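You operate a simulated robot arm through the tools that you are given. There is no shell and no other tool.

You are at the controls of a simulated robot arm. One attempt, no reset.

TASK
Slot the divider in, put both pairs of socks away and shut the drawer.
Fine: blue socks on the blue felt, green socks on the green felt.

It is judged by the outcome, as a careful person would: the job done as asked, and still so three seconds after it is handed in. It fails if anything else is knocked over, pushed out of place, dropped, spilled or broken.

THE ROBOT
A 7-joint arm with a fingered hand, fixed in place. Base frame: the origin is on the floor under the middle of its stand, x ahead of it, y to its left, z up. Units: m, degrees, N and s.
It reaches about 1.089 m from its shoulder. Its first joint turns from -149.0 to 149.0 degrees. Payload 3.5 kg.
Tool frame: the origin (TCP) lies between the finger pads and is the grasp point; the fingertips stand 0.03 m ahead of it; z points along the fingers, y is the line along which they close. The gripper opens to 0.104 m; its body begins 0.035 m behind the TCP. The gripper is a hand of 4 fingers: y runs from the thumb to the fingers, the wrist lies at [-0.015, -0.11, -0.186] in the tool frame, and closing takes about 1.5 s.
Orientation is told as [roll, pitch, yaw] about the base's x, y, z axes, in that order, counted from this pose: with the fingers straight down and the wrist toward the robot, the tool's x, y and z point along [0, 1, 0], [1, 0, 0] and [0, 0, -1] of the base frame.

THE INTERFACE
- The arm moves only by the tool drive_tool. Its argument "steps" is a list that holds one entry, the list of rows, each a list of 6 numbers: the shift along the base's x, y, z in units of 50 mm (1.0 is 50 mm), then the turn, a rotation vector about the base's x, y, z in units of 5 degrees (1.0 is 5 degrees). In form: [[[x, y, z, ax, ay, az], ...]]. A call has 1 to 20 rows; each row shifts and turns the commanded pose from where the row before left it. "fingers" is the closure in counts, from 0 (fully open) to 255 (shut), set as the call begins (left out, the last holds). A call with a number of a shift or a turn outside -1 to 1 is refused whole. Each row takes 0.2 s and may step no farther than 0.05 m and 8.6 degrees from the row before; otherwise, or with a gripper value out of range, the whole call is refused. Where a pose cannot be reached the arm comes as near as it can. A force on the tool above 50 N (or 10 N above the force at the start of the call, whichever is more), or a blocked arm, ends the call early, and 0.2 s more pass. Each finger travels about 0.045 m/s and halts on what it meets, pressing with about 29 N; the grip force reading is that of the motor and also rises with nothing between the fingers. The clock runs only during rows and for 0.2 s after the last one: add rows that do not move to give the fingers time. The reply holds the time, the measured pose of the TCP, the force on the tool along the base axes, the opening and the grip force, in the units named above and with some noise, with the torque about the TCP (base axes, N m) and any sound that the robot's microphone picked up.
- Cameras (640 x 400 px; columns grow to the right, rows downward): "scene" is fixed at [0.4011, -0.5015, 1.4363]; the picture's right is [0.90, -0.44, 0.00], its down [-0.21, -0.44, -0.87] and it looks along [0.38, 0.78, -0.49] (base axes); focal length 309 px, centre (320, 200). "wrist" rides on the gripper at [0.061, -0.092, -0.13] in the tool frame; the picture's right is [-0.81, 0.28, -0.52], its down [-0.53, -0.71, 0.46] and it looks along [-0.24, 0.64, 0.72] (tool axes); focal length 275 px, centre (320, 200).
- grab_frame(camera): a new picture of that camera. No time passes.
- raise_lower(by): slides the trunk up (or, below 0, down) by that many m; the arm rides with it, the base frame stays. It gives what a move gives, with no picture.
- finger_targets(index, middle, ring, thumb_bend, thumb_turn): sets how far each is bent, from 0 (flat) to 1 (curled in); at 0.3 the hand is open as for a grip, at 0.7 the pads meet at the TCP. One left out holds its place. A second passes; each finger stops where it meets its share of the squeeze, and holds until it gets a number again. A gripper value or a shape takes the hand back. It gives what a move gives, with no picture; readings hold the bend of each and the force on the fingers (four entries, about 0 where the hand has none), thumb and palm. thumb_turn goes from beside the hand (0) to across from the fingers (1), as for a grip.
- grasp_type(shape): the hand has 4 fingers and takes this shape, open, in about a second: jaw (thumb against the fingers, like two jaws); tri (thumb and two fingers); tip (a fingertip pinch); poke (one finger out to press); point (the index stretched); flat (the hand flat); cup (the hand cupped); fist (a fist). The gripper value then closes the fingers along that shape, each until it touches; the sizes above hold for jaw. It gives what a move gives, with no picture.
- locate(camera, pixels): for up to 12 pixels [column, row] of the newest picture of that camera ("zoom" is the newest enlarged one), the place [x, y, z] in the base frame of the surface seen there, good to about 0.003 m. No time passes.
- enlarge(camera, box): a new picture of the part [left, top, right, bottom] of that camera's present view, enlarged. No time passes.
- close_job(): hands the job in; it is judged then, once.

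Open the gripper and draw the arm clear of the work before you hand the job in, unless the task says otherwise.

The tools are called after "Call:" by a JSON object that holds its "method" and its "body". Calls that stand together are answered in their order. drive_tool: Moves the arm, as the interface text tells. Its arguments: {"type":"object","properties":{"steps":{"type":"array","items":{"type":"array","items":{"type":"array","items":{"type":"number"}}}},"fingers":{"type":"number"}},"required":["steps"]} The other tools are called the same way: raise_lower (by) moves the trunk up or down; grasp_type (shape) gives the hand a shape; finger_targets (index, middle, ring, thumb_bend, thumb_turn) moves the fingers one by one; grab_frame (camera) takes a picture; locate (camera, pixels) gives the place of the surface under pixels of a picture; enlarge (camera, box) takes an enlarged picture of a part of a camera's view; close_job () hands the job in.

At the start:

```text
time_s: 0.0
tool_pos: [0.6241, 0.1891, 1.1342]
ee_rot: [0.0, 0.0, 0.0]
ft_force: [0.4, -1.0, 0.8]
wrist_torque: [0.01, -0.01, 0.0]
grip_width: 0.1038
finger_force: 0.1
shape: jaw
bend: [0.3, 0.3, 0.3, 0.3, 0.98]
finger forces: [0.1, 0.0, 0.1, 0.0, 0.0, 0.0]
trunk travel left (down, up): [-0.475, 0.235]
```

scene: 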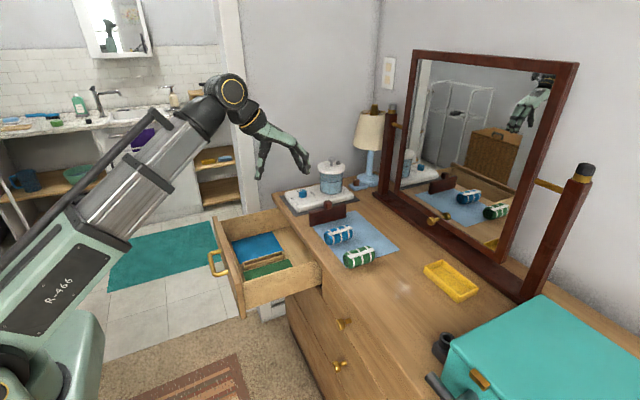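
wrist: 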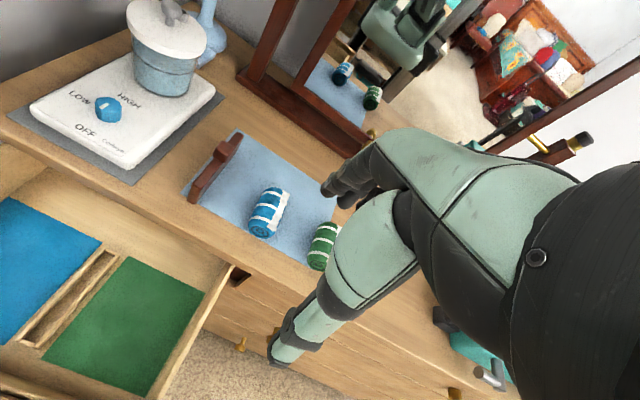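

The scene shows an open drawer with blue felt (about 260,245) and green felt (265,268), a brown divider near (327,212), blue socks (340,235) and green socks (358,257). I'll enlarge these areas to see the details first.

Call:
{"method": "enlarge", "body": {"camera": "scene", "box": [200, 160, 420, 320]}}

Call:
{"method": "enlarge", "body": {"camera": "wrist", "box": [0, 100, 360, 400]}}

```text
2.50 times, centred on (310, 240) of scene
```

zoom: 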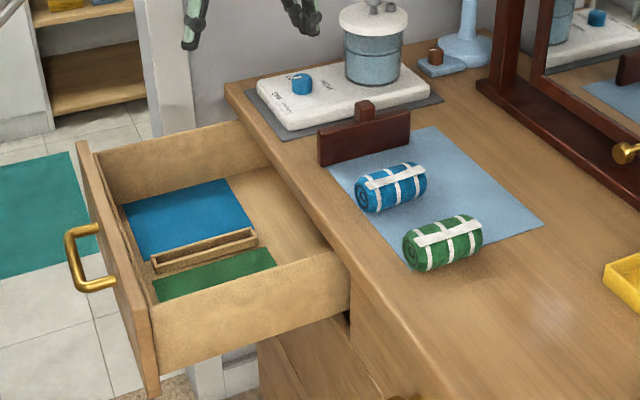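

```text
1.33 times, centred on (180, 250) of wrist
```

zoom: 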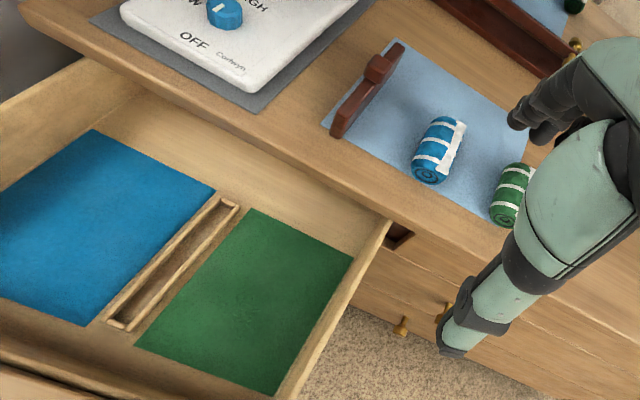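

The wrist view shows the drawer's slot frame between the blue and green felts and the divider standing on the blue mat. I'll measure their key points from the zoomed wrist view.

Call:
{"method": "locate", "body": {"camera": "zoom", "pixels": [[213, 190], [93, 130], [84, 325], [250, 210], [352, 258], [137, 345], [274, 394], [229, 203], [117, 325], [170, 268], [240, 205], [107, 322]]}}

Call:
{"method": "locate", "body": {"camera": "zoom", "pixels": [[395, 45], [337, 118], [337, 135], [375, 65], [378, 55], [403, 48], [440, 125], [430, 175], [515, 175], [505, 215], [388, 222], [280, 390]]}}

```text
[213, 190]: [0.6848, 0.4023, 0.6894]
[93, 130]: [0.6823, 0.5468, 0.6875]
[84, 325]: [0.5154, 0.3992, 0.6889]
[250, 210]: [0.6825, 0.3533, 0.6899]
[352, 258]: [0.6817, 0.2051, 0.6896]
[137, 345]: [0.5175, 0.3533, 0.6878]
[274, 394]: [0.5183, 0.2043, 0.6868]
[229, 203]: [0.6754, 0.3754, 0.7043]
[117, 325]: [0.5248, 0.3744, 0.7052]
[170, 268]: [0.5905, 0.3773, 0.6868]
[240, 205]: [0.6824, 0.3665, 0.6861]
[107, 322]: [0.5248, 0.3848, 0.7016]
```

```text
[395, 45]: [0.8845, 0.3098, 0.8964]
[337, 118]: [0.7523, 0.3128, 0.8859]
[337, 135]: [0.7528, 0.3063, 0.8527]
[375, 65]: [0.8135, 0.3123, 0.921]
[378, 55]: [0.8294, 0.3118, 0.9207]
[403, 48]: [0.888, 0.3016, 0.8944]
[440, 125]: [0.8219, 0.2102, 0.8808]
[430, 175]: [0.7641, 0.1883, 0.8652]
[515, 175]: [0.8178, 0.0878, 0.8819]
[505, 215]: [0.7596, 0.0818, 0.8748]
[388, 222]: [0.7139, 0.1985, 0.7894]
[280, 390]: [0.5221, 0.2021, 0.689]
```

The slot runs along x at y≈0.375 and the divider also stands along x at y≈0.308. I'll zoom in for thickness measurements of the divider and slot.

Call:
{"method": "enlarge", "body": {"camera": "wrist", "box": [170, 120, 260, 210]}}

Call:
{"method": "enlarge", "body": {"camera": "scene", "box": [295, 185, 395, 280]}}

```text
4.44 times, centred on (215, 165) of wrist
```

zoom: 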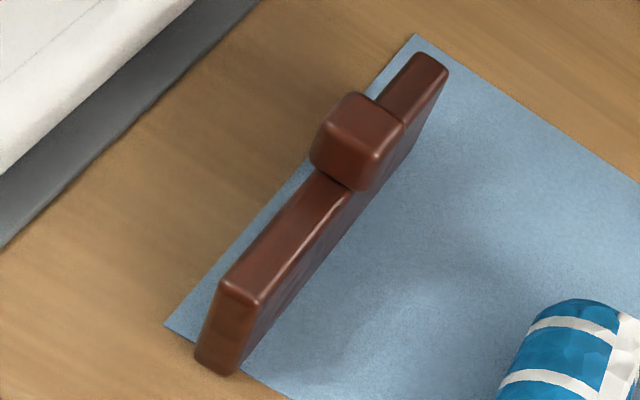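

```text
4.21 times, centred on (345, 232) of scene
```

zoom: 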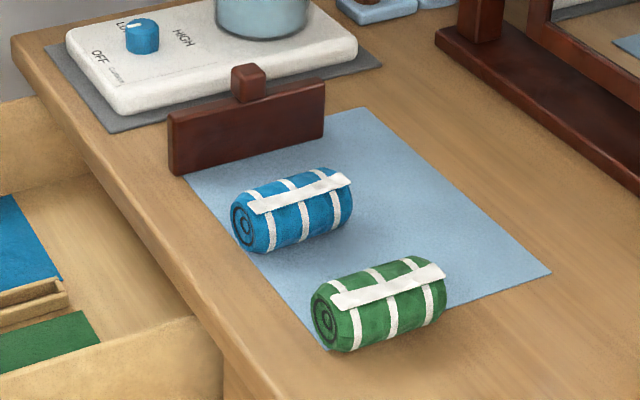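

In this enlarged scene view the divider face spans (168,115)-(325,145), the knob at (248,83), and the socks at (292,208) and (380,305). I'll locate these.

Call:
{"method": "locate", "body": {"camera": "zoom", "pixels": [[172, 120], [177, 168], [322, 85], [322, 132], [240, 90], [262, 90], [243, 225], [345, 195], [290, 178], [322, 305], [437, 285], [375, 275]]}}

Call:
{"method": "enlarge", "body": {"camera": "wrist", "box": [170, 120, 260, 210]}}

```text
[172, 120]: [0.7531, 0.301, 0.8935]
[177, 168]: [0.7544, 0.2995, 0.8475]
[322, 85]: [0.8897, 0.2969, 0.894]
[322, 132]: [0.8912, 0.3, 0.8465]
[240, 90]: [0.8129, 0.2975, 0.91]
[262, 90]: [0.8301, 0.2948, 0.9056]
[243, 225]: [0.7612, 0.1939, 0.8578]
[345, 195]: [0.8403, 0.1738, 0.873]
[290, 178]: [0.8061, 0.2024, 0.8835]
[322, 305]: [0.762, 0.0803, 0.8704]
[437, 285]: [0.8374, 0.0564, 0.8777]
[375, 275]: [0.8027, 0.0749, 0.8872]
```

```text
4.44 times, centred on (215, 165) of wrist
```

zoom: 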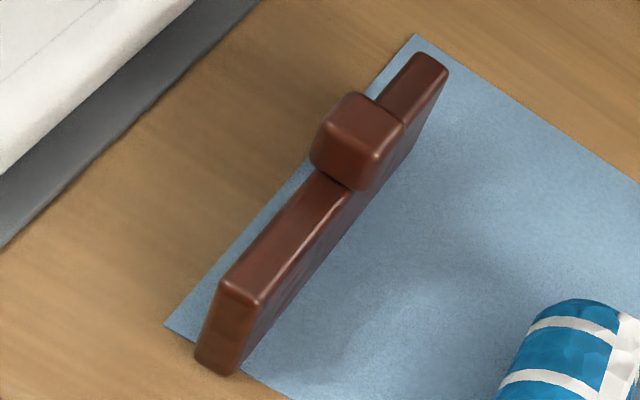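

The divider's top-edge corners show at (222,285),(262,303) and (420,55),(447,72), the knob top around (360,130). I'll locate those for exact thickness and the tabletop height.

Call:
{"method": "locate", "body": {"camera": "zoom", "pixels": [[224, 284], [258, 300], [420, 58], [444, 74], [355, 100], [400, 125], [330, 135], [362, 160], [365, 128], [300, 360], [150, 300], [218, 365]]}}

Call:
{"method": "enlarge", "body": {"camera": "wrist", "box": [60, 230, 200, 370]}}

```text
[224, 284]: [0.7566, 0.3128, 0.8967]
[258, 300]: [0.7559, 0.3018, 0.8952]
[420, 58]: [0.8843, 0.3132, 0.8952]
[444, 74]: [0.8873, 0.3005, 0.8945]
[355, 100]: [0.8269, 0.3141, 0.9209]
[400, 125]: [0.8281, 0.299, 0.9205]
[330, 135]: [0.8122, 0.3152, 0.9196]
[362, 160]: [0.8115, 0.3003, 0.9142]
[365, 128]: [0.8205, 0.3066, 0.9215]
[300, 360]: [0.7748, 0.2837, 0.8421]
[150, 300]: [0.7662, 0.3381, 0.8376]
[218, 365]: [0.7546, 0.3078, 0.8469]
```

```text
2.86 times, centred on (130, 300) of wrist
```

zoom: 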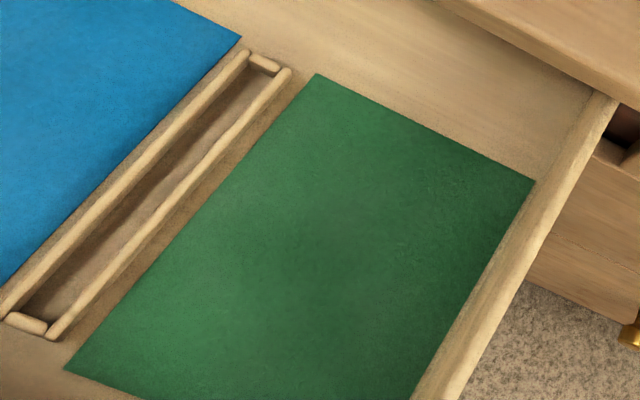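

The slot's rails are visible from (248,55) to (5,310) and (288,72) to (52,335). I'll locate inner edges, ends and floor of the slot.

Call:
{"method": "locate", "body": {"camera": "zoom", "pixels": [[246, 58], [286, 72], [264, 60], [25, 318], [50, 332], [8, 305], [130, 183], [170, 205], [150, 190], [265, 70], [45, 303], [610, 100]]}}

Call:
{"method": "enlarge", "body": {"camera": "wrist", "box": [140, 235, 190, 275]}}

```text
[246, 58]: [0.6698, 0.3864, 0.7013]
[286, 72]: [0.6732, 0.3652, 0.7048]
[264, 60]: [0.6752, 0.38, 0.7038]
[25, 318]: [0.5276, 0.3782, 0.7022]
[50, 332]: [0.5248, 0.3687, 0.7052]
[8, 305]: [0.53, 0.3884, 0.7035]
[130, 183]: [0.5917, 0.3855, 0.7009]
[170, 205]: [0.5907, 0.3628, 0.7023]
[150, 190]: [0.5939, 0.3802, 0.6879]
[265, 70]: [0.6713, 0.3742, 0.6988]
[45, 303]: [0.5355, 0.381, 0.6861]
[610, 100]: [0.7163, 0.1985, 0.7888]
```

```text
10.00 times, centred on (165, 255) of wrist
```

zoom: 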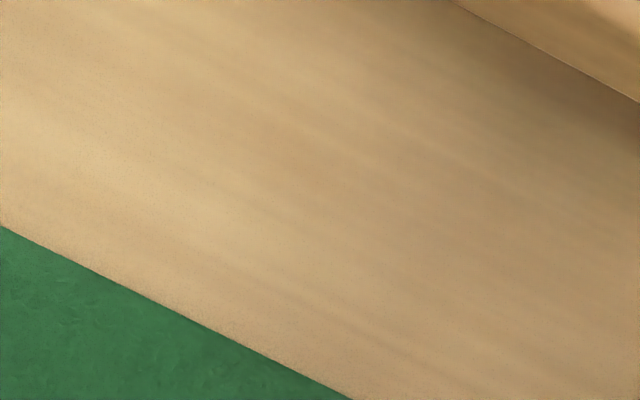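

Slot centre is about (0.600, 0.375) with its axis along x, and the divider's centre about (0.821, 0.307), also along x, so I want the jaws to close along y. I'll turn the tool +90° about z in place (wrist then on the -y side, away from the pot).

Call:
{"method": "drive_tool", "body": {"steps": [[[0, 0, 0, 0, 0, 1], [0, 0, 0, 0, 0, 1], [0, 0, 0, 0, 0, 1], [0, 0, 0, 0, 0, 1], [0, 0, 0, 0, 0, 1], [0, 0, 0, 0, 0, 1], [0, 0, 0, 0, 0, 1], [0, 0, 0, 0, 0, 1], [0, 0, 0, 0, 0, 1], [0, 0, 0, 0, 0, 1], [0, 0, 0, 0, 0, 1], [0, 0, 0, 0, 0, 1], [0, 0, 0, 0, 0, 1], [0, 0, 0, 0, 0, 1], [0, 0, 0, 0, 0, 1], [0, 0, 0, 0, 0, 1], [0, 0, 0, 0, 0, 1], [0, 0, 0, 0, 0, 1]]], "fingers": 0}}

Call:
{"method": "grab_frame", "body": {"camera": "wrist"}}

Call:
{"method": "grab_frame", "body": {"camera": "scene"}}

```text
time_s: 3.8
tool_pos: [0.6254, 0.1902, 1.1335]
ee_rot: [0.1, -0.1, 88.6]
ft_force: [30.7, -8.6, 19.6]
wrist_torque: [-0.75, 5.6, 3.68]
grip_width: 0.1036
finger_force: 0.0
shape: jaw
bend: [0.3, 0.3, 0.3, 0.3, 0.98]
finger forces: [0.0, 0.0, 0.1, 0.0, 0.0, 0.0]
trunk travel left (down, up): [-0.475, 0.235]
stopped in row 18: the force on the tool passed its limit at 97 N (the readings are from after the stop); the commanded pose is now the measured one
```

```text
taken
```

wrist: 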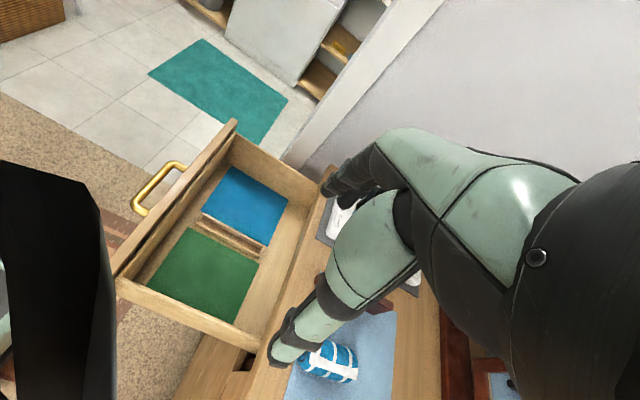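

```text
taken
```

scene: 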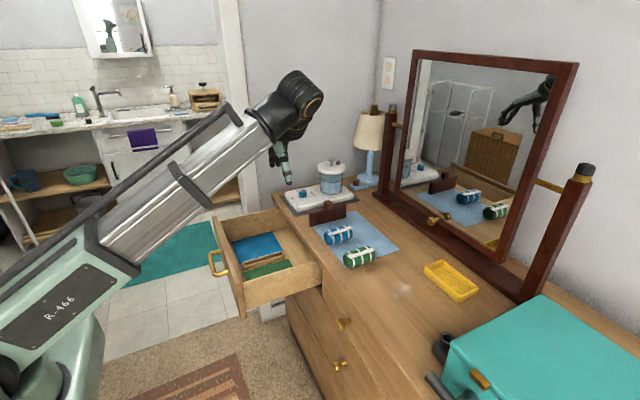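

The last turning row met 97 N with the black forearm piece showing at the left edge of the wrist view (50,280), so the hand seems to have met the robot's own forearm near 88° yaw. I'll turn back 15° and then check readings.

Call:
{"method": "drive_tool", "body": {"steps": [[[0, 0, 0, 0, 0, -1], [0, 0, 0, 0, 0, -1], [0, 0, 0, 0, 0, -1], [0, 0, 0, 0, 0, 0], [0, 0, 0, 0, 0, 0]]]}}

Call:
{"method": "grab_frame", "body": {"camera": "scene"}}

Call:
{"method": "enlarge", "body": {"camera": "scene", "box": [200, 50, 360, 200]}}

```text
time_s: 5.0
tool_pos: [0.6264, 0.1907, 1.1351]
ee_rot: [0.1, -0.1, 73.6]
ft_force: [1.3, -0.1, 0.5]
wrist_torque: [0.01, -0.02, -0.01]
grip_width: 0.1038
finger_force: 0.0
shape: jaw
bend: [0.3, 0.3, 0.3, 0.3, 0.98]
finger forces: [0.1, 0.0, 0.1, 0.0, 0.1, 0.1]
trunk travel left (down, up): [-0.475, 0.235]
```

```text
taken
```

scene: 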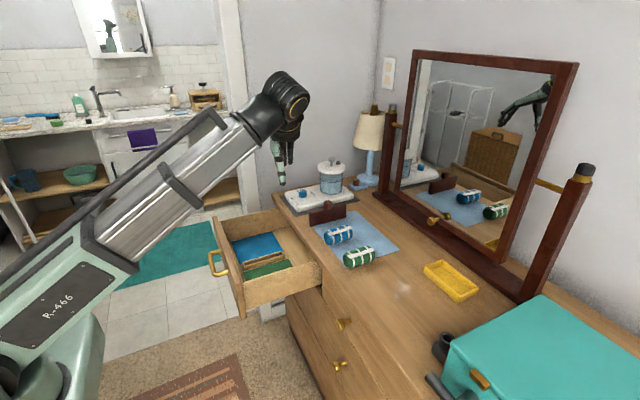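

```text
2.67 times, centred on (280, 125) of scene
```

zoom: 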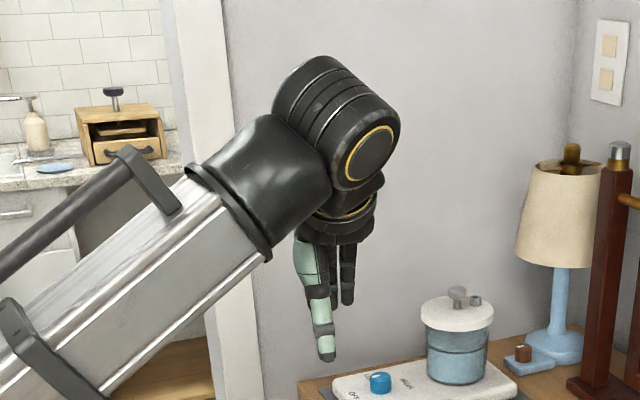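

The readings are clear again, and the zoom shows the forearm sloping up into the wrist above the hand. Raising the trunk will flatten or reverse that slope and give the hand room; I'll raise it 0.2 m.

Call:
{"method": "raise_lower", "body": {"by": 0.2}}

```text
time_s: 7.2
tool_pos: [0.6268, 0.1906, 1.3368]
ee_rot: [0.1, 0.0, 73.6]
ft_force: [0.2, 0.5, -0.2]
wrist_torque: [-0.03, 0.0, -0.01]
grip_width: 0.1036
finger_force: 0.1
shape: jaw
bend: [0.3, 0.3, 0.3, 0.3, 0.98]
finger forces: [0.0, 0.0, 0.0, 0.0, 0.1, 0.1]
trunk travel left (down, up): [-0.675, 0.035]
```

Now the trunk is up. I'll check where the pot and hot plate sit before moving the hand near the divider.

Call:
{"method": "locate", "body": {"camera": "scene", "pixels": [[332, 165], [320, 180], [345, 180], [302, 192], [290, 197], [355, 185], [307, 204], [437, 70], [390, 120], [380, 205], [440, 285], [372, 140]]}}

```text
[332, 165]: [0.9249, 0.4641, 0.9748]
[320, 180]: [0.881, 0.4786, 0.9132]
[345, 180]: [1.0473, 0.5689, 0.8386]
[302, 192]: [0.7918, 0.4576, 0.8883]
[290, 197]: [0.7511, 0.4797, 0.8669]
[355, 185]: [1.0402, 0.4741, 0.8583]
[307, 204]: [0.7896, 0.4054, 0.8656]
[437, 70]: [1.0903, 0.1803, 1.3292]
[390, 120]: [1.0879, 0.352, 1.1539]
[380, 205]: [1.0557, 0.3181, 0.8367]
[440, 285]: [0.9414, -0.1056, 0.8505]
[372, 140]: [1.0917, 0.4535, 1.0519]
```

The pot is around (0.92,0.47) with top ~0.98, and the hot plate's near edge at y≈0.40, z≈0.866 — clear of the divider at y≈0.307. I'll go toward a hover above the divider, staying at y≤0.3 and z≈1.06.

Call:
{"method": "drive_tool", "body": {"steps": [[[0.48, 0.2, -0.7, 0, 0, 0], [0.48, 0.2, -0.7, 0, 0, 0], [0.48, 0.2, -0.7, 0, 0, 0], [0.48, 0.2, -0.7, 0, 0, 0], [0.48, 0.2, -0.7, 0, 0, 0], [0.48, 0.2, -0.7, 0, 0, 0], [0.48, 0.2, -0.6, 0, 0, 0], [0.48, 0.2, -0.6, 0, 0, 0], [0, 0, 0, 0, 0, 1], [0, 0, 0, 0, 0, 1], [0, 0, 0, 0, 0, 0]]]}}

Call:
{"method": "grab_frame", "body": {"camera": "scene"}}

Call:
{"method": "grab_frame", "body": {"camera": "wrist"}}

```text
time_s: 9.6
tool_pos: [0.8179, 0.2708, 1.0642]
ee_rot: [0.1, -0.2, 83.7]
ft_force: [-0.5, -0.2, 1.0]
wrist_torque: [0.02, -0.01, -0.02]
grip_width: 0.1037
finger_force: 0.1
shape: jaw
bend: [0.3, 0.3, 0.3, 0.3, 0.98]
finger forces: [0.0, 0.1, 0.0, 0.0, 0.1, 0.0]
trunk travel left (down, up): [-0.675, 0.035]
```

```text
taken
```

scene: 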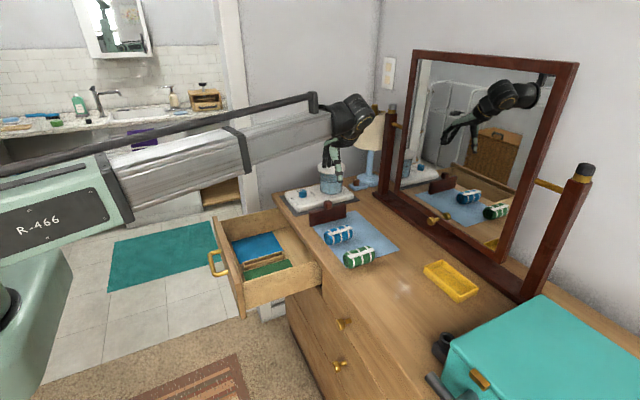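

```text
taken
```

wrist: 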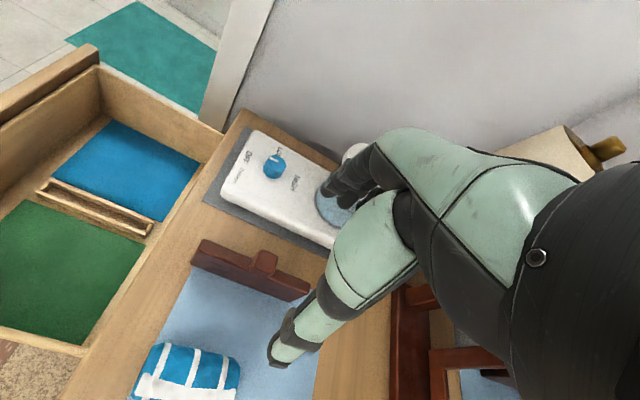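

The hand is above the divider with yaw 83.7°, no contact force. The slot is seen well at (100,205) here, so I'll zoom on slot and divider to refine their positions.

Call:
{"method": "enlarge", "body": {"camera": "wrist", "box": [30, 165, 160, 250]}}

```text
4.71 times, centred on (95, 208) of wrist
```

zoom: 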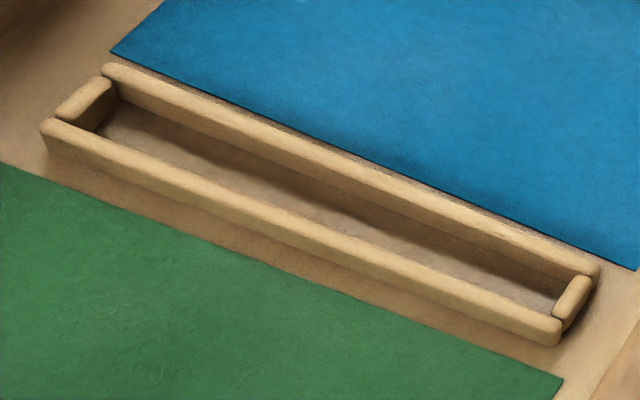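

Now I'll locate the rails' top centre lines, the end caps and inner edges in this zoom.

Call:
{"method": "locate", "body": {"camera": "zoom", "pixels": [[110, 70], [595, 268], [350, 168], [50, 128], [555, 325], [305, 230], [115, 93], [98, 108], [560, 290], [95, 80], [575, 285], [330, 205]]}}

Call:
{"method": "locate", "body": {"camera": "zoom", "pixels": [[330, 160], [350, 178], [290, 215], [310, 240], [340, 165], [358, 172], [300, 222], [312, 232], [82, 95], [70, 105], [572, 295], [584, 283]]}}

```text
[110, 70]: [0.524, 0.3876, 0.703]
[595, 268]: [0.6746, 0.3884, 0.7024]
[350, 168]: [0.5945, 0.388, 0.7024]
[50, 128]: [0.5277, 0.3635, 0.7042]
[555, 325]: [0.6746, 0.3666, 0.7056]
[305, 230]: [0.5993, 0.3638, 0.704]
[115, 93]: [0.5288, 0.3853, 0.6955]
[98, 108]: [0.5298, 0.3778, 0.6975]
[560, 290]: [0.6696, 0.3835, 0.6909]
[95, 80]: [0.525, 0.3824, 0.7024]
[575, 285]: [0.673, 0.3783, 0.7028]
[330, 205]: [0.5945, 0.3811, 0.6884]
```

```text
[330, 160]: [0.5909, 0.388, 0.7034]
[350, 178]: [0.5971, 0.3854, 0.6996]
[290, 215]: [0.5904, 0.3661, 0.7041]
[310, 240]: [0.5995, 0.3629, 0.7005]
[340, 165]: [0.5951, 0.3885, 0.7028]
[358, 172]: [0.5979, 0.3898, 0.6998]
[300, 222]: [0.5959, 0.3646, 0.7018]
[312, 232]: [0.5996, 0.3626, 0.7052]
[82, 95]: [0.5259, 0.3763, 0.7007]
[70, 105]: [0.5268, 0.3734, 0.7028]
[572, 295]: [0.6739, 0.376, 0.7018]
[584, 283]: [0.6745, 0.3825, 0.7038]
```

The slot's rail tops run at y≈0.388 and 0.3645 (centre 0.376) with end caps at x≈0.526 and 0.674 (centre 0.600). I'll finish the yaw to 90°, centre over the divider's knob (0.8205, 0.307) and come down to z≈0.98.

Call:
{"method": "drive_tool", "body": {"steps": [[[0.05, 0.35, 0, 0, 0, 0.63], [0, 0.37, 0, 0, 0, 0.63], [0, 0, -0.6, 0, 0, 0], [0, 0, -0.6, 0, 0, 0], [0, 0, -0.5, 0, 0, 0], [0, 0, 0, 0, 0, 0], [0, 0, 0, 0, 0, 0]]]}}

Call:
{"method": "grab_frame", "body": {"camera": "scene"}}

Call:
{"method": "enlarge", "body": {"camera": "scene", "box": [270, 120, 420, 260]}}

Call:
{"method": "grab_frame", "body": {"camera": "wrist"}}

```text
time_s: 11.2
tool_pos: [0.8199, 0.3071, 0.9799]
ee_rot: [0.1, -0.2, 89.9]
ft_force: [-0.4, -0.7, 0.0]
wrist_torque: [-0.03, -0.02, -0.01]
grip_width: 0.1037
finger_force: 0.1
shape: jaw
bend: [0.3, 0.3, 0.3, 0.3, 0.98]
finger forces: [0.0, 0.0, 0.1, 0.1, 0.1, 0.0]
trunk travel left (down, up): [-0.675, 0.035]
```

```text
taken
```

scene: 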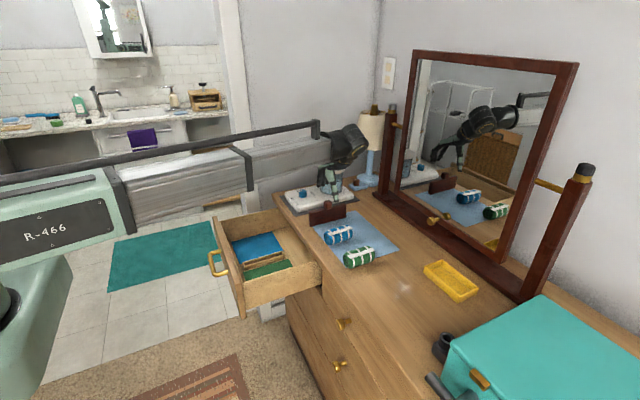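

```text
2.86 times, centred on (345, 190) of scene
```

zoom: 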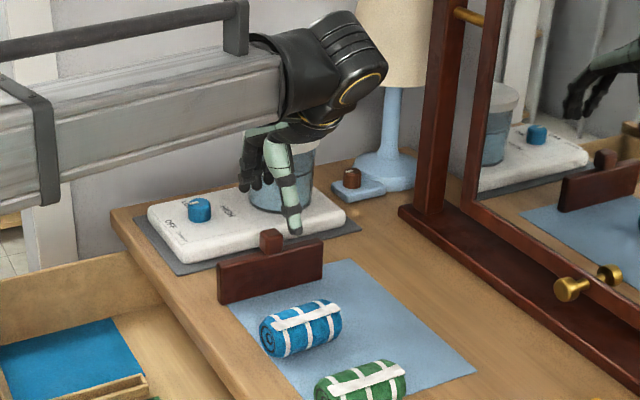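

```text
taken
```

wrist: 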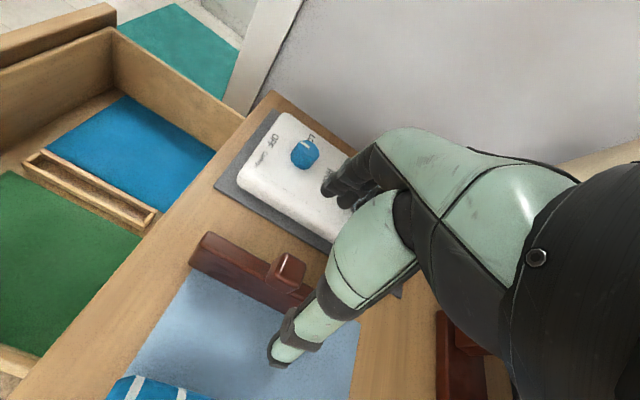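

TCP is over the knob in x/y. I'll re-locate the divider from this closer wrist view to refine the grasp: knob at (288,272), plate ends near (200,245) and (310,295).

Call:
{"method": "enlarge", "body": {"camera": "wrist", "box": [180, 215, 340, 335]}}

```text
3.33 times, centred on (260, 275) of wrist
```

zoom: 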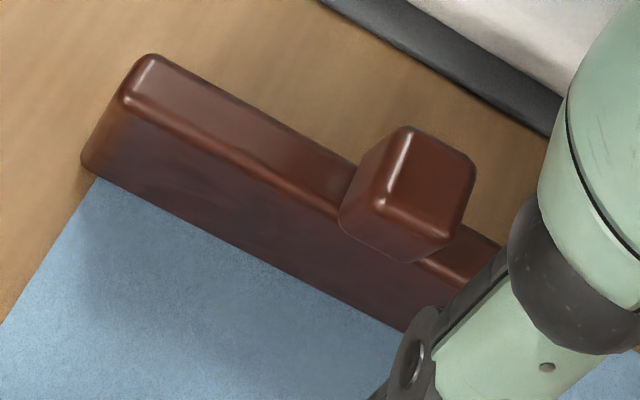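

The knob's top face corners are about (408,130),(470,165),(445,228),(382,205) in this zoom; plate end near (150,60)/(125,95). I'll locate them.

Call:
{"method": "locate", "body": {"camera": "zoom", "pixels": [[408, 135], [468, 168], [443, 225], [384, 202], [425, 180], [150, 62], [128, 96], [340, 160], [325, 200], [88, 165], [362, 215], [425, 250]]}}

```text
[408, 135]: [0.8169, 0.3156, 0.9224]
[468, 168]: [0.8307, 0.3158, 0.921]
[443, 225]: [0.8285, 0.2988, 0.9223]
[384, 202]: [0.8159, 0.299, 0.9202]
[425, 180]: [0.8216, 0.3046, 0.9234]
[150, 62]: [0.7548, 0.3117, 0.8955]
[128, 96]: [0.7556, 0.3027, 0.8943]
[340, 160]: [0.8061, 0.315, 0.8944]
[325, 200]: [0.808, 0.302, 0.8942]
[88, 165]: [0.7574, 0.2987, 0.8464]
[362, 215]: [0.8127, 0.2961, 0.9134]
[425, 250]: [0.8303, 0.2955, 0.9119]
```

Knob centre is (0.8225, 0.3065), plate centre about (0.822, 0.307). I'll partly close the fingers in the air to see how symmetrically they approach before lowering.

Call:
{"method": "drive_tool", "body": {"steps": [[[0.04, 0, 0, 0, 0, 0], [0, 0, 0, 0, 0, 0], [0, 0, 0, 0, 0, 0], [0, 0, 0, 0, 0, 0], [0, 0, 0, 0, 0, 0], [0, 0, 0, 0, 0, 0]]], "fingers": 120}}

Call:
{"method": "enlarge", "body": {"camera": "scene", "box": [290, 150, 380, 230]}}

Call:
{"method": "grab_frame", "body": {"camera": "wrist"}}

```text
time_s: 12.6
tool_pos: [0.8225, 0.3064, 0.9794]
ee_rot: [0.2, -0.2, 89.9]
ft_force: [0.8, -0.6, -0.9]
wrist_torque: [-0.01, 0.03, -0.02]
grip_width: 0.0554
finger_force: 0.0
shape: jaw
bend: [0.74, 0.43, 0.4, 0.68, 1.0]
finger forces: [0.0, 0.1, 0.0, 0.0, 0.1, 0.1]
trunk travel left (down, up): [-0.675, 0.035]
```

```text
5.00 times, centred on (335, 190) of scene
```

zoom: 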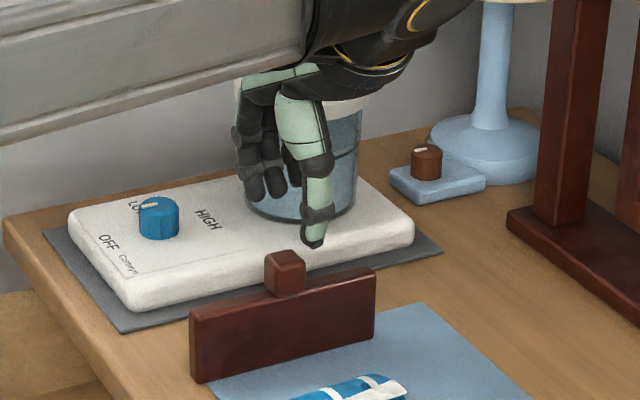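

```text
taken
```

wrist: 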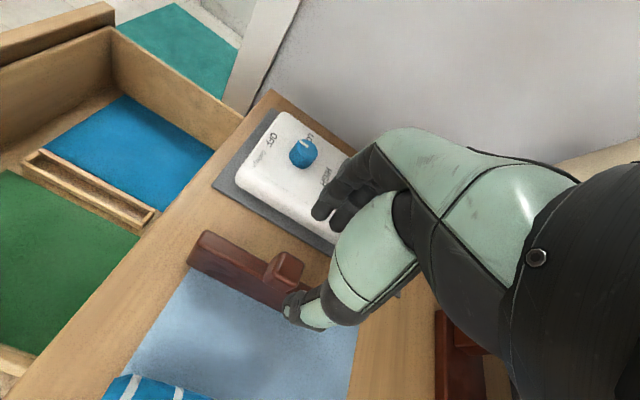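

At count 120 the opening is 55 mm with the thumb and fingers both coming in. I'll close to 200 in the air to see where the pads meet relative to the TCP.

Call:
{"method": "drive_tool", "body": {"steps": [[[0, 0, 0, 0, 0, 0], [0, 0, 0, 0, 0, 0], [0, 0, 0, 0, 0, 0], [0, 0, 0, 0, 0, 0], [0, 0, 0, 0, 0, 0]]], "fingers": 200}}

Call:
{"method": "enlarge", "body": {"camera": "scene", "box": [300, 160, 350, 210]}}

Call:
{"method": "enlarge", "body": {"camera": "wrist", "box": [220, 120, 420, 320]}}

```text
time_s: 13.8
tool_pos: [0.8238, 0.3076, 0.9795]
ee_rot: [0.0, -0.2, 89.9]
ft_force: [0.3, -0.1, 0.2]
wrist_torque: [-0.01, -0.02, 0.02]
grip_width: 0.0227
finger_force: 0.2
shape: jaw
bend: [0.73, 0.58, 0.56, 0.74, 1.0]
finger forces: [0.0, 0.0, 0.1, 0.0, 0.1, 0.0]
trunk travel left (down, up): [-0.675, 0.035]
```

```text
8.00 times, centred on (325, 185) of scene
```

zoom: 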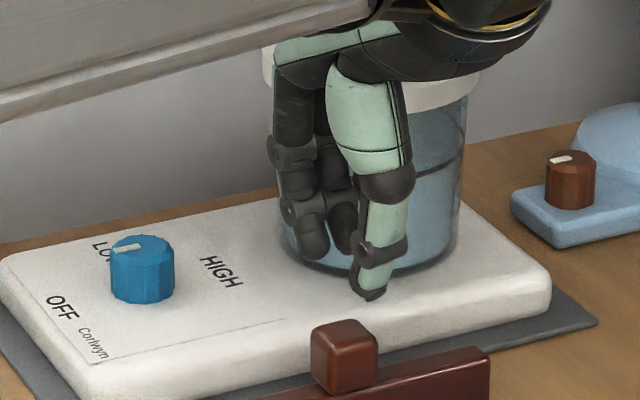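

```text
2.00 times, centred on (320, 220) of wrist
```

zoom: 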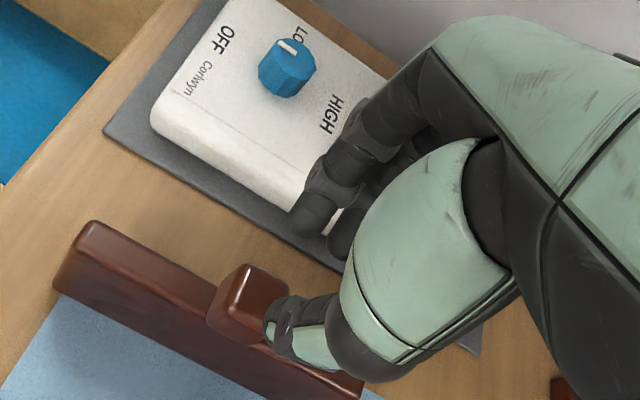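

I'll locate the fingertip positions in this wrist zoom: finger tips near (310,215) and (345,240), thumb tip near (278,330).

Call:
{"method": "locate", "body": {"camera": "zoom", "pixels": [[310, 215], [345, 240], [278, 335], [300, 225], [330, 190], [300, 320], [385, 160], [360, 205]]}}

Call:
{"method": "enlarge", "body": {"camera": "scene", "box": [300, 160, 350, 210]}}

```text
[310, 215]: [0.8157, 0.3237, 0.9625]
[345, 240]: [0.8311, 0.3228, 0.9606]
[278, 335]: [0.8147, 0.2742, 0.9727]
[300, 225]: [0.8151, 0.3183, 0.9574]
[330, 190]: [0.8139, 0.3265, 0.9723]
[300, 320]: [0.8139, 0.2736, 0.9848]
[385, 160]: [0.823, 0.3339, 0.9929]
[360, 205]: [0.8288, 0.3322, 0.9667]
```

```text
8.00 times, centred on (325, 185) of scene
```

zoom: 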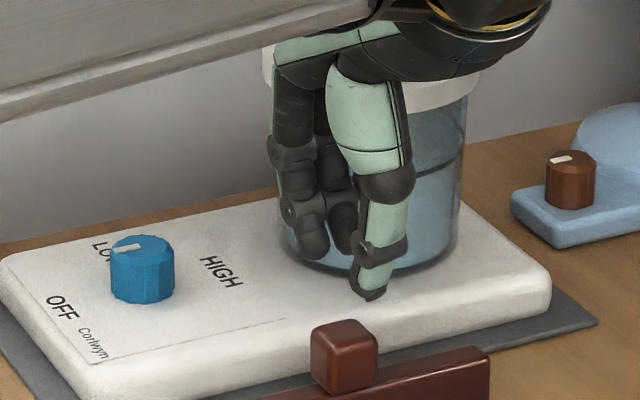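

Call:
{"method": "locate", "body": {"camera": "zoom", "pixels": [[310, 245], [345, 235], [372, 290], [365, 265], [378, 250], [315, 255], [290, 210], [340, 210], [330, 205], [385, 190]]}}

```text
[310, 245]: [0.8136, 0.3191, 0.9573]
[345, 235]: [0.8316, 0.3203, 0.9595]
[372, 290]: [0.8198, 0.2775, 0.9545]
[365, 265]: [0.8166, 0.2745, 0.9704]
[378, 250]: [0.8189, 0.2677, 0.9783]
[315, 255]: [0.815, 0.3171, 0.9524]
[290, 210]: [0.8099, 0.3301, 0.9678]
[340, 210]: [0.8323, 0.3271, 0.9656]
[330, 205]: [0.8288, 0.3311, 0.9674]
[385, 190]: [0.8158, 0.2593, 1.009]
```

At count 200 the finger pads sit at y≈0.318 and the thumb's outer face at y≈0.2775 (inner ≈0.29), so the grip is centred on the TCP, with tips ~27 mm below it. I'll reopen to count 100, lower to z≈0.918 around the knob and look.

Call:
{"method": "drive_tool", "body": {"steps": [[[0, 0, 0, 0, 0, 0], [0, 0, 0, 0, 0, 0], [0, 0, 0, 0, 0, 0], [0, 0, 0, 0, 0, 0], [0, 0, -0.3, 0, 0, 0], [0, 0, -0.3, 0, 0, 0], [0, 0, -0.3, 0, 0, 0], [0, 0, -0.33, 0, 0, 0], [0, 0, 0, 0, 0, 0]]], "fingers": 90}}

Call:
{"method": "enlarge", "body": {"camera": "wrist", "box": [200, 150, 400, 350]}}

Call:
{"method": "enlarge", "body": {"camera": "scene", "box": [290, 160, 370, 230]}}

```text
time_s: 15.8
tool_pos: [0.8218, 0.3059, 0.9176]
ee_rot: [0.0, -0.2, 89.8]
ft_force: [0.0, 0.2, -0.7]
wrist_torque: [0.0, 0.0, -0.01]
grip_width: 0.067
finger_force: 0.1
shape: jaw
bend: [0.28, 0.39, 0.36, 0.62, 1.0]
finger forces: [0.0, 0.0, 0.0, 0.0, 0.0, 0.0]
trunk travel left (down, up): [-0.675, 0.035]
```

```text
2.00 times, centred on (300, 250) of wrist
```

zoom: 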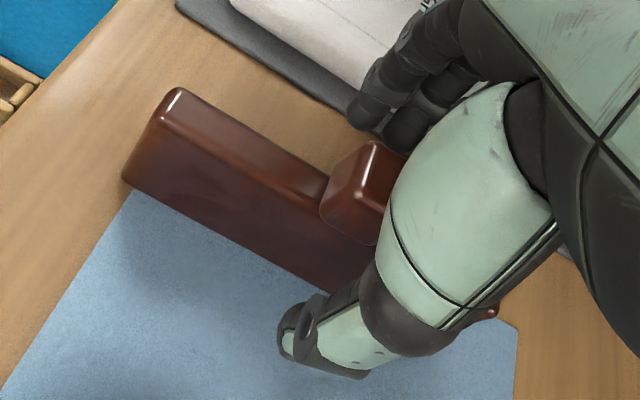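

```text
5.71 times, centred on (330, 195) of scene
```

zoom: 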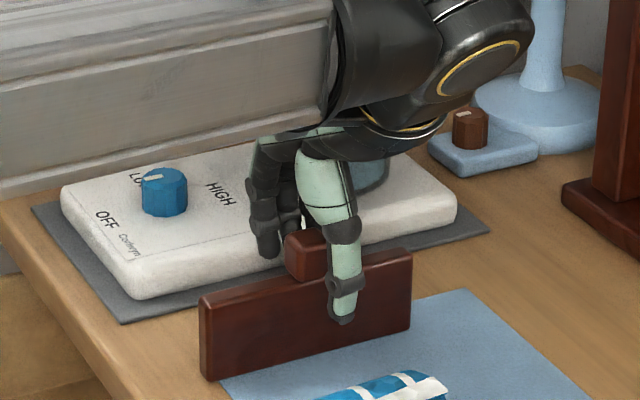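

The knob (305,255 in this zoom) lies between the fingers (265,240) and thumb (342,310). I'll locate the tips to verify x centring before closing.

Call:
{"method": "locate", "body": {"camera": "zoom", "pixels": [[342, 318], [342, 300], [345, 250], [265, 245], [268, 255], [305, 262], [320, 290], [290, 262]]}}

```text
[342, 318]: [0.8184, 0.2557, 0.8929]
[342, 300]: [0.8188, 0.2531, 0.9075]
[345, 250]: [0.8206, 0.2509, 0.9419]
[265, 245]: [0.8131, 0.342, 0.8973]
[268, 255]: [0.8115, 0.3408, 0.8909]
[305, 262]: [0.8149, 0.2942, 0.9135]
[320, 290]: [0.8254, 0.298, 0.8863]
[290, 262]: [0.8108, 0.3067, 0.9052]
```

Fingers straddle the knob well in x; the gap centre is about y≈0.305, so I'll shift +2 mm in y and close gradually to count 170 (about 34 mm), checking forces.

Call:
{"method": "drive_tool", "body": {"steps": [[[0, 0.04, 0, 0, 0, 0], [0, 0, 0, 0, 0, 0], [0, 0, 0, 0, 0, 0], [0, 0, 0, 0, 0, 0], [0, 0, 0, 0, 0, 0]]], "fingers": 175}}

Call:
{"method": "enlarge", "body": {"camera": "wrist", "box": [220, 150, 380, 310]}}

Call:
{"method": "enlarge", "body": {"camera": "scene", "box": [300, 170, 360, 220]}}

```text
time_s: 17.0
tool_pos: [0.8224, 0.3094, 0.9176]
ee_rot: [0.1, -0.2, 89.9]
ft_force: [0.2, 0.1, -0.3]
wrist_torque: [0.0, -0.02, -0.01]
grip_width: 0.0334
finger_force: 0.1
shape: jaw
bend: [0.74, 0.53, 0.5, 0.73, 1.0]
finger forces: [0.0, 0.0, 0.0, 0.0, 0.0, 0.1]
trunk travel left (down, up): [-0.675, 0.035]
```

```text
2.50 times, centred on (300, 230) of wrist
```

zoom: 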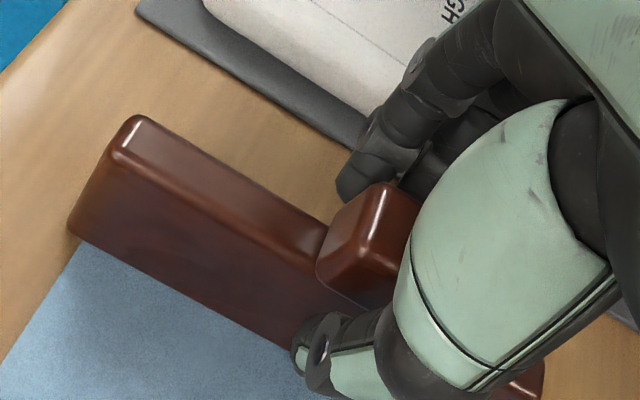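

```text
8.00 times, centred on (330, 195) of scene
```

zoom: 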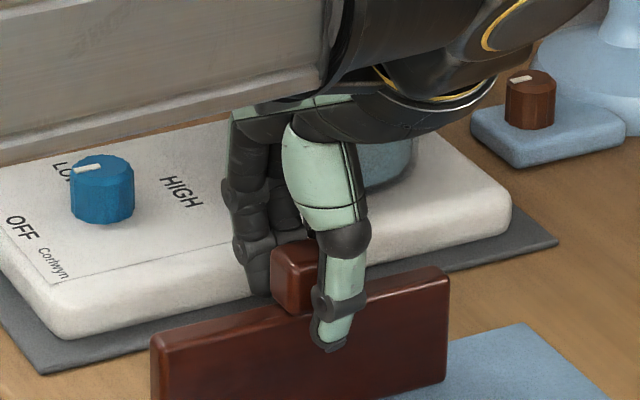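

No contact yet at 33 mm, and both sides are near the knob. I'll close to 215 and then full on the knob.

Call:
{"method": "drive_tool", "body": {"steps": [[[0, 0, 0, 0, 0, 0], [0, 0, 0, 0, 0, 0], [0, 0, 0, 0, 0, 0], [0, 0, 0, 0, 0, 0]]], "fingers": 205}}

Call:
{"method": "enlarge", "body": {"camera": "wrist", "box": [220, 150, 380, 310]}}

Call:
{"method": "enlarge", "body": {"camera": "scene", "box": [300, 170, 360, 220]}}

```text
time_s: 18.0
tool_pos: [0.8228, 0.3084, 0.9182]
ee_rot: [0.1, -0.2, 89.9]
ft_force: [0.1, -0.4, -0.2]
wrist_torque: [0.01, -0.02, 0.02]
grip_width: 0.0208
finger_force: 0.1
shape: jaw
bend: [0.73, 0.58, 0.57, 0.74, 1.0]
finger forces: [0.4, 0.3, 0.0, 0.0, 0.7, 0.0]
trunk travel left (down, up): [-0.675, 0.035]
```

```text
2.50 times, centred on (300, 230) of wrist
```

zoom: 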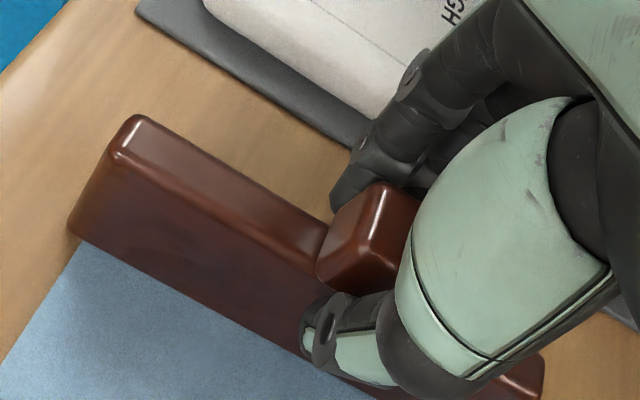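

```text
8.00 times, centred on (330, 195) of scene
```

zoom: 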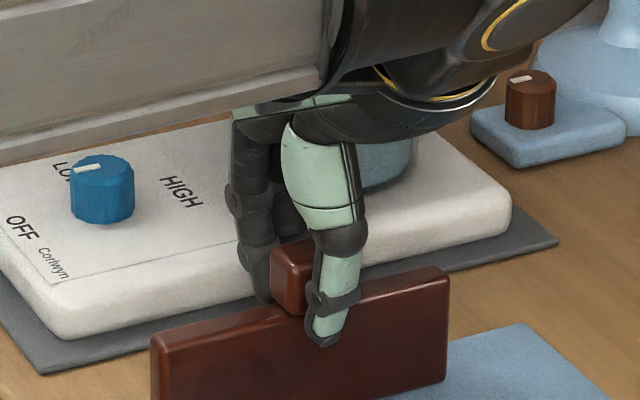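

Index 0.4, middle 0.3 and thumb 0.7 N show even contact and the divider hasn't moved. Now I'll close fully to grip.

Call:
{"method": "drive_tool", "body": {"steps": [[[0, 0, 0, 0, 0, 0], [0, 0, 0, 0, 0, 0], [0, 0, 0, 0, 0, 0], [0, 0, 0, 0, 0, 0], [0, 0, 0, 0, 0, 0]]], "fingers": 255}}

Call:
{"method": "enlarge", "body": {"camera": "wrist", "box": [220, 150, 380, 310]}}

Call:
{"method": "enlarge", "body": {"camera": "scene", "box": [300, 170, 360, 220]}}

```text
time_s: 19.2
tool_pos: [0.8217, 0.3082, 0.9181]
ee_rot: [0.3, -0.3, 90.0]
ft_force: [0.5, 0.6, -1.1]
wrist_torque: [-0.01, -0.04, 0.07]
grip_width: 0.0184
finger_force: 28.7
shape: jaw
bend: [0.73, 0.62, 0.71, 0.75, 1.0]
finger forces: [13.0, 6.5, 3.2, 0.1, 26.2, 0.1]
trunk travel left (down, up): [-0.675, 0.035]
```

```text
2.50 times, centred on (300, 230) of wrist
```

zoom: 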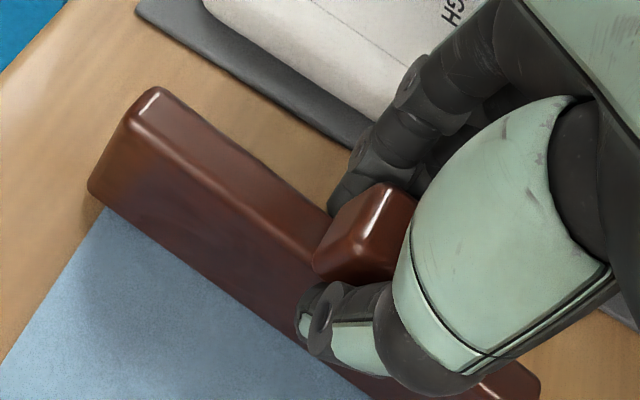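

```text
8.00 times, centred on (330, 195) of scene
```

zoom: 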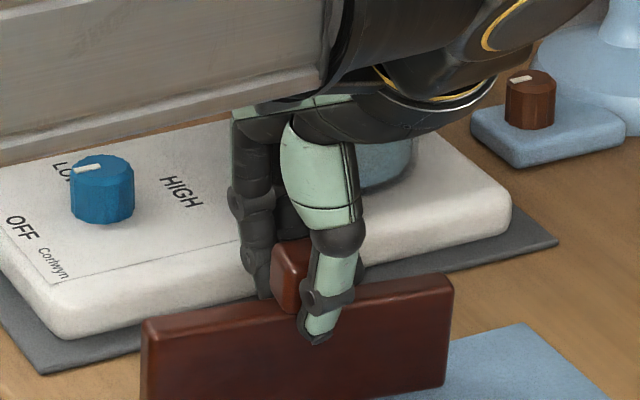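

Grip is firm (28.7 N), but the divider yawed a few degrees (its near end moved from (135,120) to (155,95) in the wrist zoom). I'll lift it 40 mm and measure its pose in the hand, then compensate with the tool yaw.

Call:
{"method": "drive_tool", "body": {"steps": [[[0, 0, 0.2, 0, 0, 0], [0, 0, 0.3, 0, 0, 0], [0, 0, 0.3, 0, 0, 0], [0, 0, 0.4, 0, 0, 0], [0, 0, 0, 0, 0, 0]]]}}

Call:
{"method": "enlarge", "body": {"camera": "scene", "box": [290, 160, 370, 230]}}

Call:
{"method": "enlarge", "body": {"camera": "wrist", "box": [220, 150, 380, 310]}}

```text
time_s: 20.4
tool_pos: [0.823, 0.3086, 0.9784]
ee_rot: [0.0, -0.1, 90.0]
ft_force: [0.2, 0.2, -1.0]
wrist_torque: [-0.02, -0.02, 0.0]
grip_width: 0.0183
finger_force: 29.1
shape: jaw
bend: [0.73, 0.62, 0.71, 0.75, 1.0]
finger forces: [12.9, 6.5, 2.7, 0.0, 26.2, 0.0]
trunk travel left (down, up): [-0.675, 0.035]
```

```text
5.71 times, centred on (330, 195) of scene
```

zoom: 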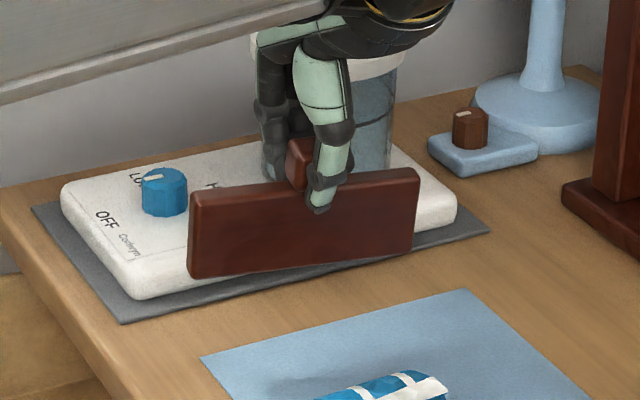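

```text
2.50 times, centred on (300, 230) of wrist
```

zoom: 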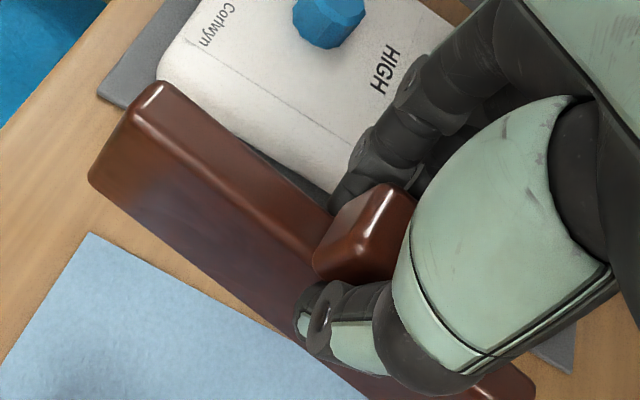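

The divider is lifted and held. I'll locate plate top corners in the wrist zoom at (155,88),(125,118),(535,385),(470,390) and also the face in the scene zoom.

Call:
{"method": "locate", "body": {"camera": "zoom", "pixels": [[158, 90], [136, 115], [320, 205], [285, 220], [95, 180], [300, 325], [525, 385], [480, 378], [200, 155], [330, 250], [385, 195], [360, 245]]}}

Call:
{"method": "enlarge", "body": {"camera": "scene", "box": [290, 160, 370, 230]}}

```text
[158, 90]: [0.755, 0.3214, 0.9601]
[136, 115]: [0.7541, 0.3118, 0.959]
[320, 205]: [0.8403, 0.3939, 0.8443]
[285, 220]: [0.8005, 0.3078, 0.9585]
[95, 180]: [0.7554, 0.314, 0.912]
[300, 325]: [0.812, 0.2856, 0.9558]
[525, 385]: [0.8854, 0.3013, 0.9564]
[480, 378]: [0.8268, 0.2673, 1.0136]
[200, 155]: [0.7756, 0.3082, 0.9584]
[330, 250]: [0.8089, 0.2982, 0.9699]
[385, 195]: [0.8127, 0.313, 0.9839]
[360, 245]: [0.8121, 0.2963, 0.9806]
```

```text
5.71 times, centred on (330, 195) of scene
```

zoom: 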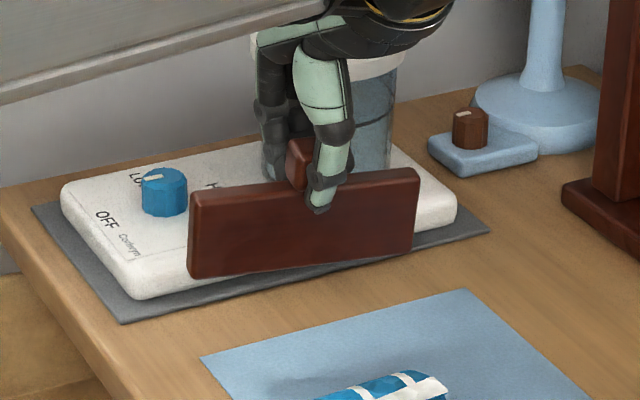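

Call:
{"method": "locate", "body": {"camera": "zoom", "pixels": [[196, 200], [410, 182], [196, 270], [408, 243], [250, 190], [380, 180], [250, 262], [360, 252], [300, 230], [200, 235], [408, 212], [418, 175]]}}

```text
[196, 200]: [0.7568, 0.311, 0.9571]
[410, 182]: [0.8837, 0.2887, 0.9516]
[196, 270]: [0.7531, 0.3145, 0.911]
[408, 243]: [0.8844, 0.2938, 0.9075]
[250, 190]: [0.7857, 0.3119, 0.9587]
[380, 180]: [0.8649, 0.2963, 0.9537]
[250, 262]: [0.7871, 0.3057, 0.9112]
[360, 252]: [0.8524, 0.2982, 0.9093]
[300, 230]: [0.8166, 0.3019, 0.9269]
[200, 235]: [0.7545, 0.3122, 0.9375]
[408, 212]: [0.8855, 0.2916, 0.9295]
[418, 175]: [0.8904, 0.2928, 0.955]
```

The held plate measures about -9° yaw (y 0.312 at x=0.754 to 0.292 at x=0.886), with a small roll (top ~4 mm toward -y). I'll turn the tool +9° about z and carry it at this height to above the slot at (0.60, 0.376), then re-measure.

Call:
{"method": "drive_tool", "body": {"steps": [[[0, 0, 0.2, 0, 0, 0.9], [0, 0, 0, 0, 0, 0.9], [-0.7, 0, 0, 0, 0, 0], [-0.7, 0, 0, 0, 0, 0], [-0.7, 0.2, 0, 0, 0, 0], [-0.7, 0.3, 0, 0, 0, 0], [-0.7, 0.3, 0, 0, 0, 0], [-0.7, 0.3, 0, 0, 0, 0], [-0.2, 0.26, 0, 0, 0, 0], [0, 0, 0, 0, 0, 0], [0, 0, 0, 0, 0, 0]]]}}

Call:
{"method": "grab_frame", "body": {"camera": "wrist"}}

Call:
{"method": "grab_frame", "body": {"camera": "scene"}}

```text
time_s: 22.8
tool_pos: [0.6041, 0.377, 0.9875]
ee_rot: [0.2, -0.2, 99.0]
ft_force: [-0.5, 0.5, -0.3]
wrist_torque: [-0.01, 0.02, 0.0]
grip_width: 0.0183
finger_force: 28.4
shape: jaw
bend: [0.73, 0.62, 0.71, 0.75, 1.0]
finger forces: [12.9, 6.2, 2.6, 0.0, 26.0, 0.1]
trunk travel left (down, up): [-0.675, 0.035]
```

```text
taken
```

wrist: 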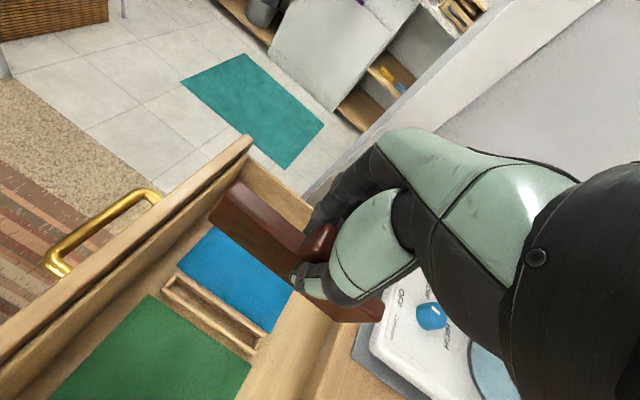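

```text
taken
```

scene: 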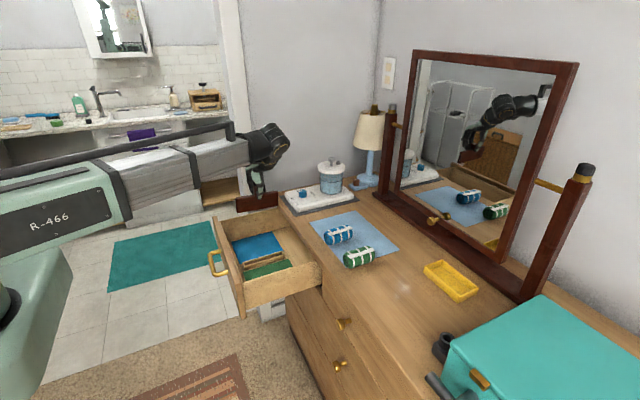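

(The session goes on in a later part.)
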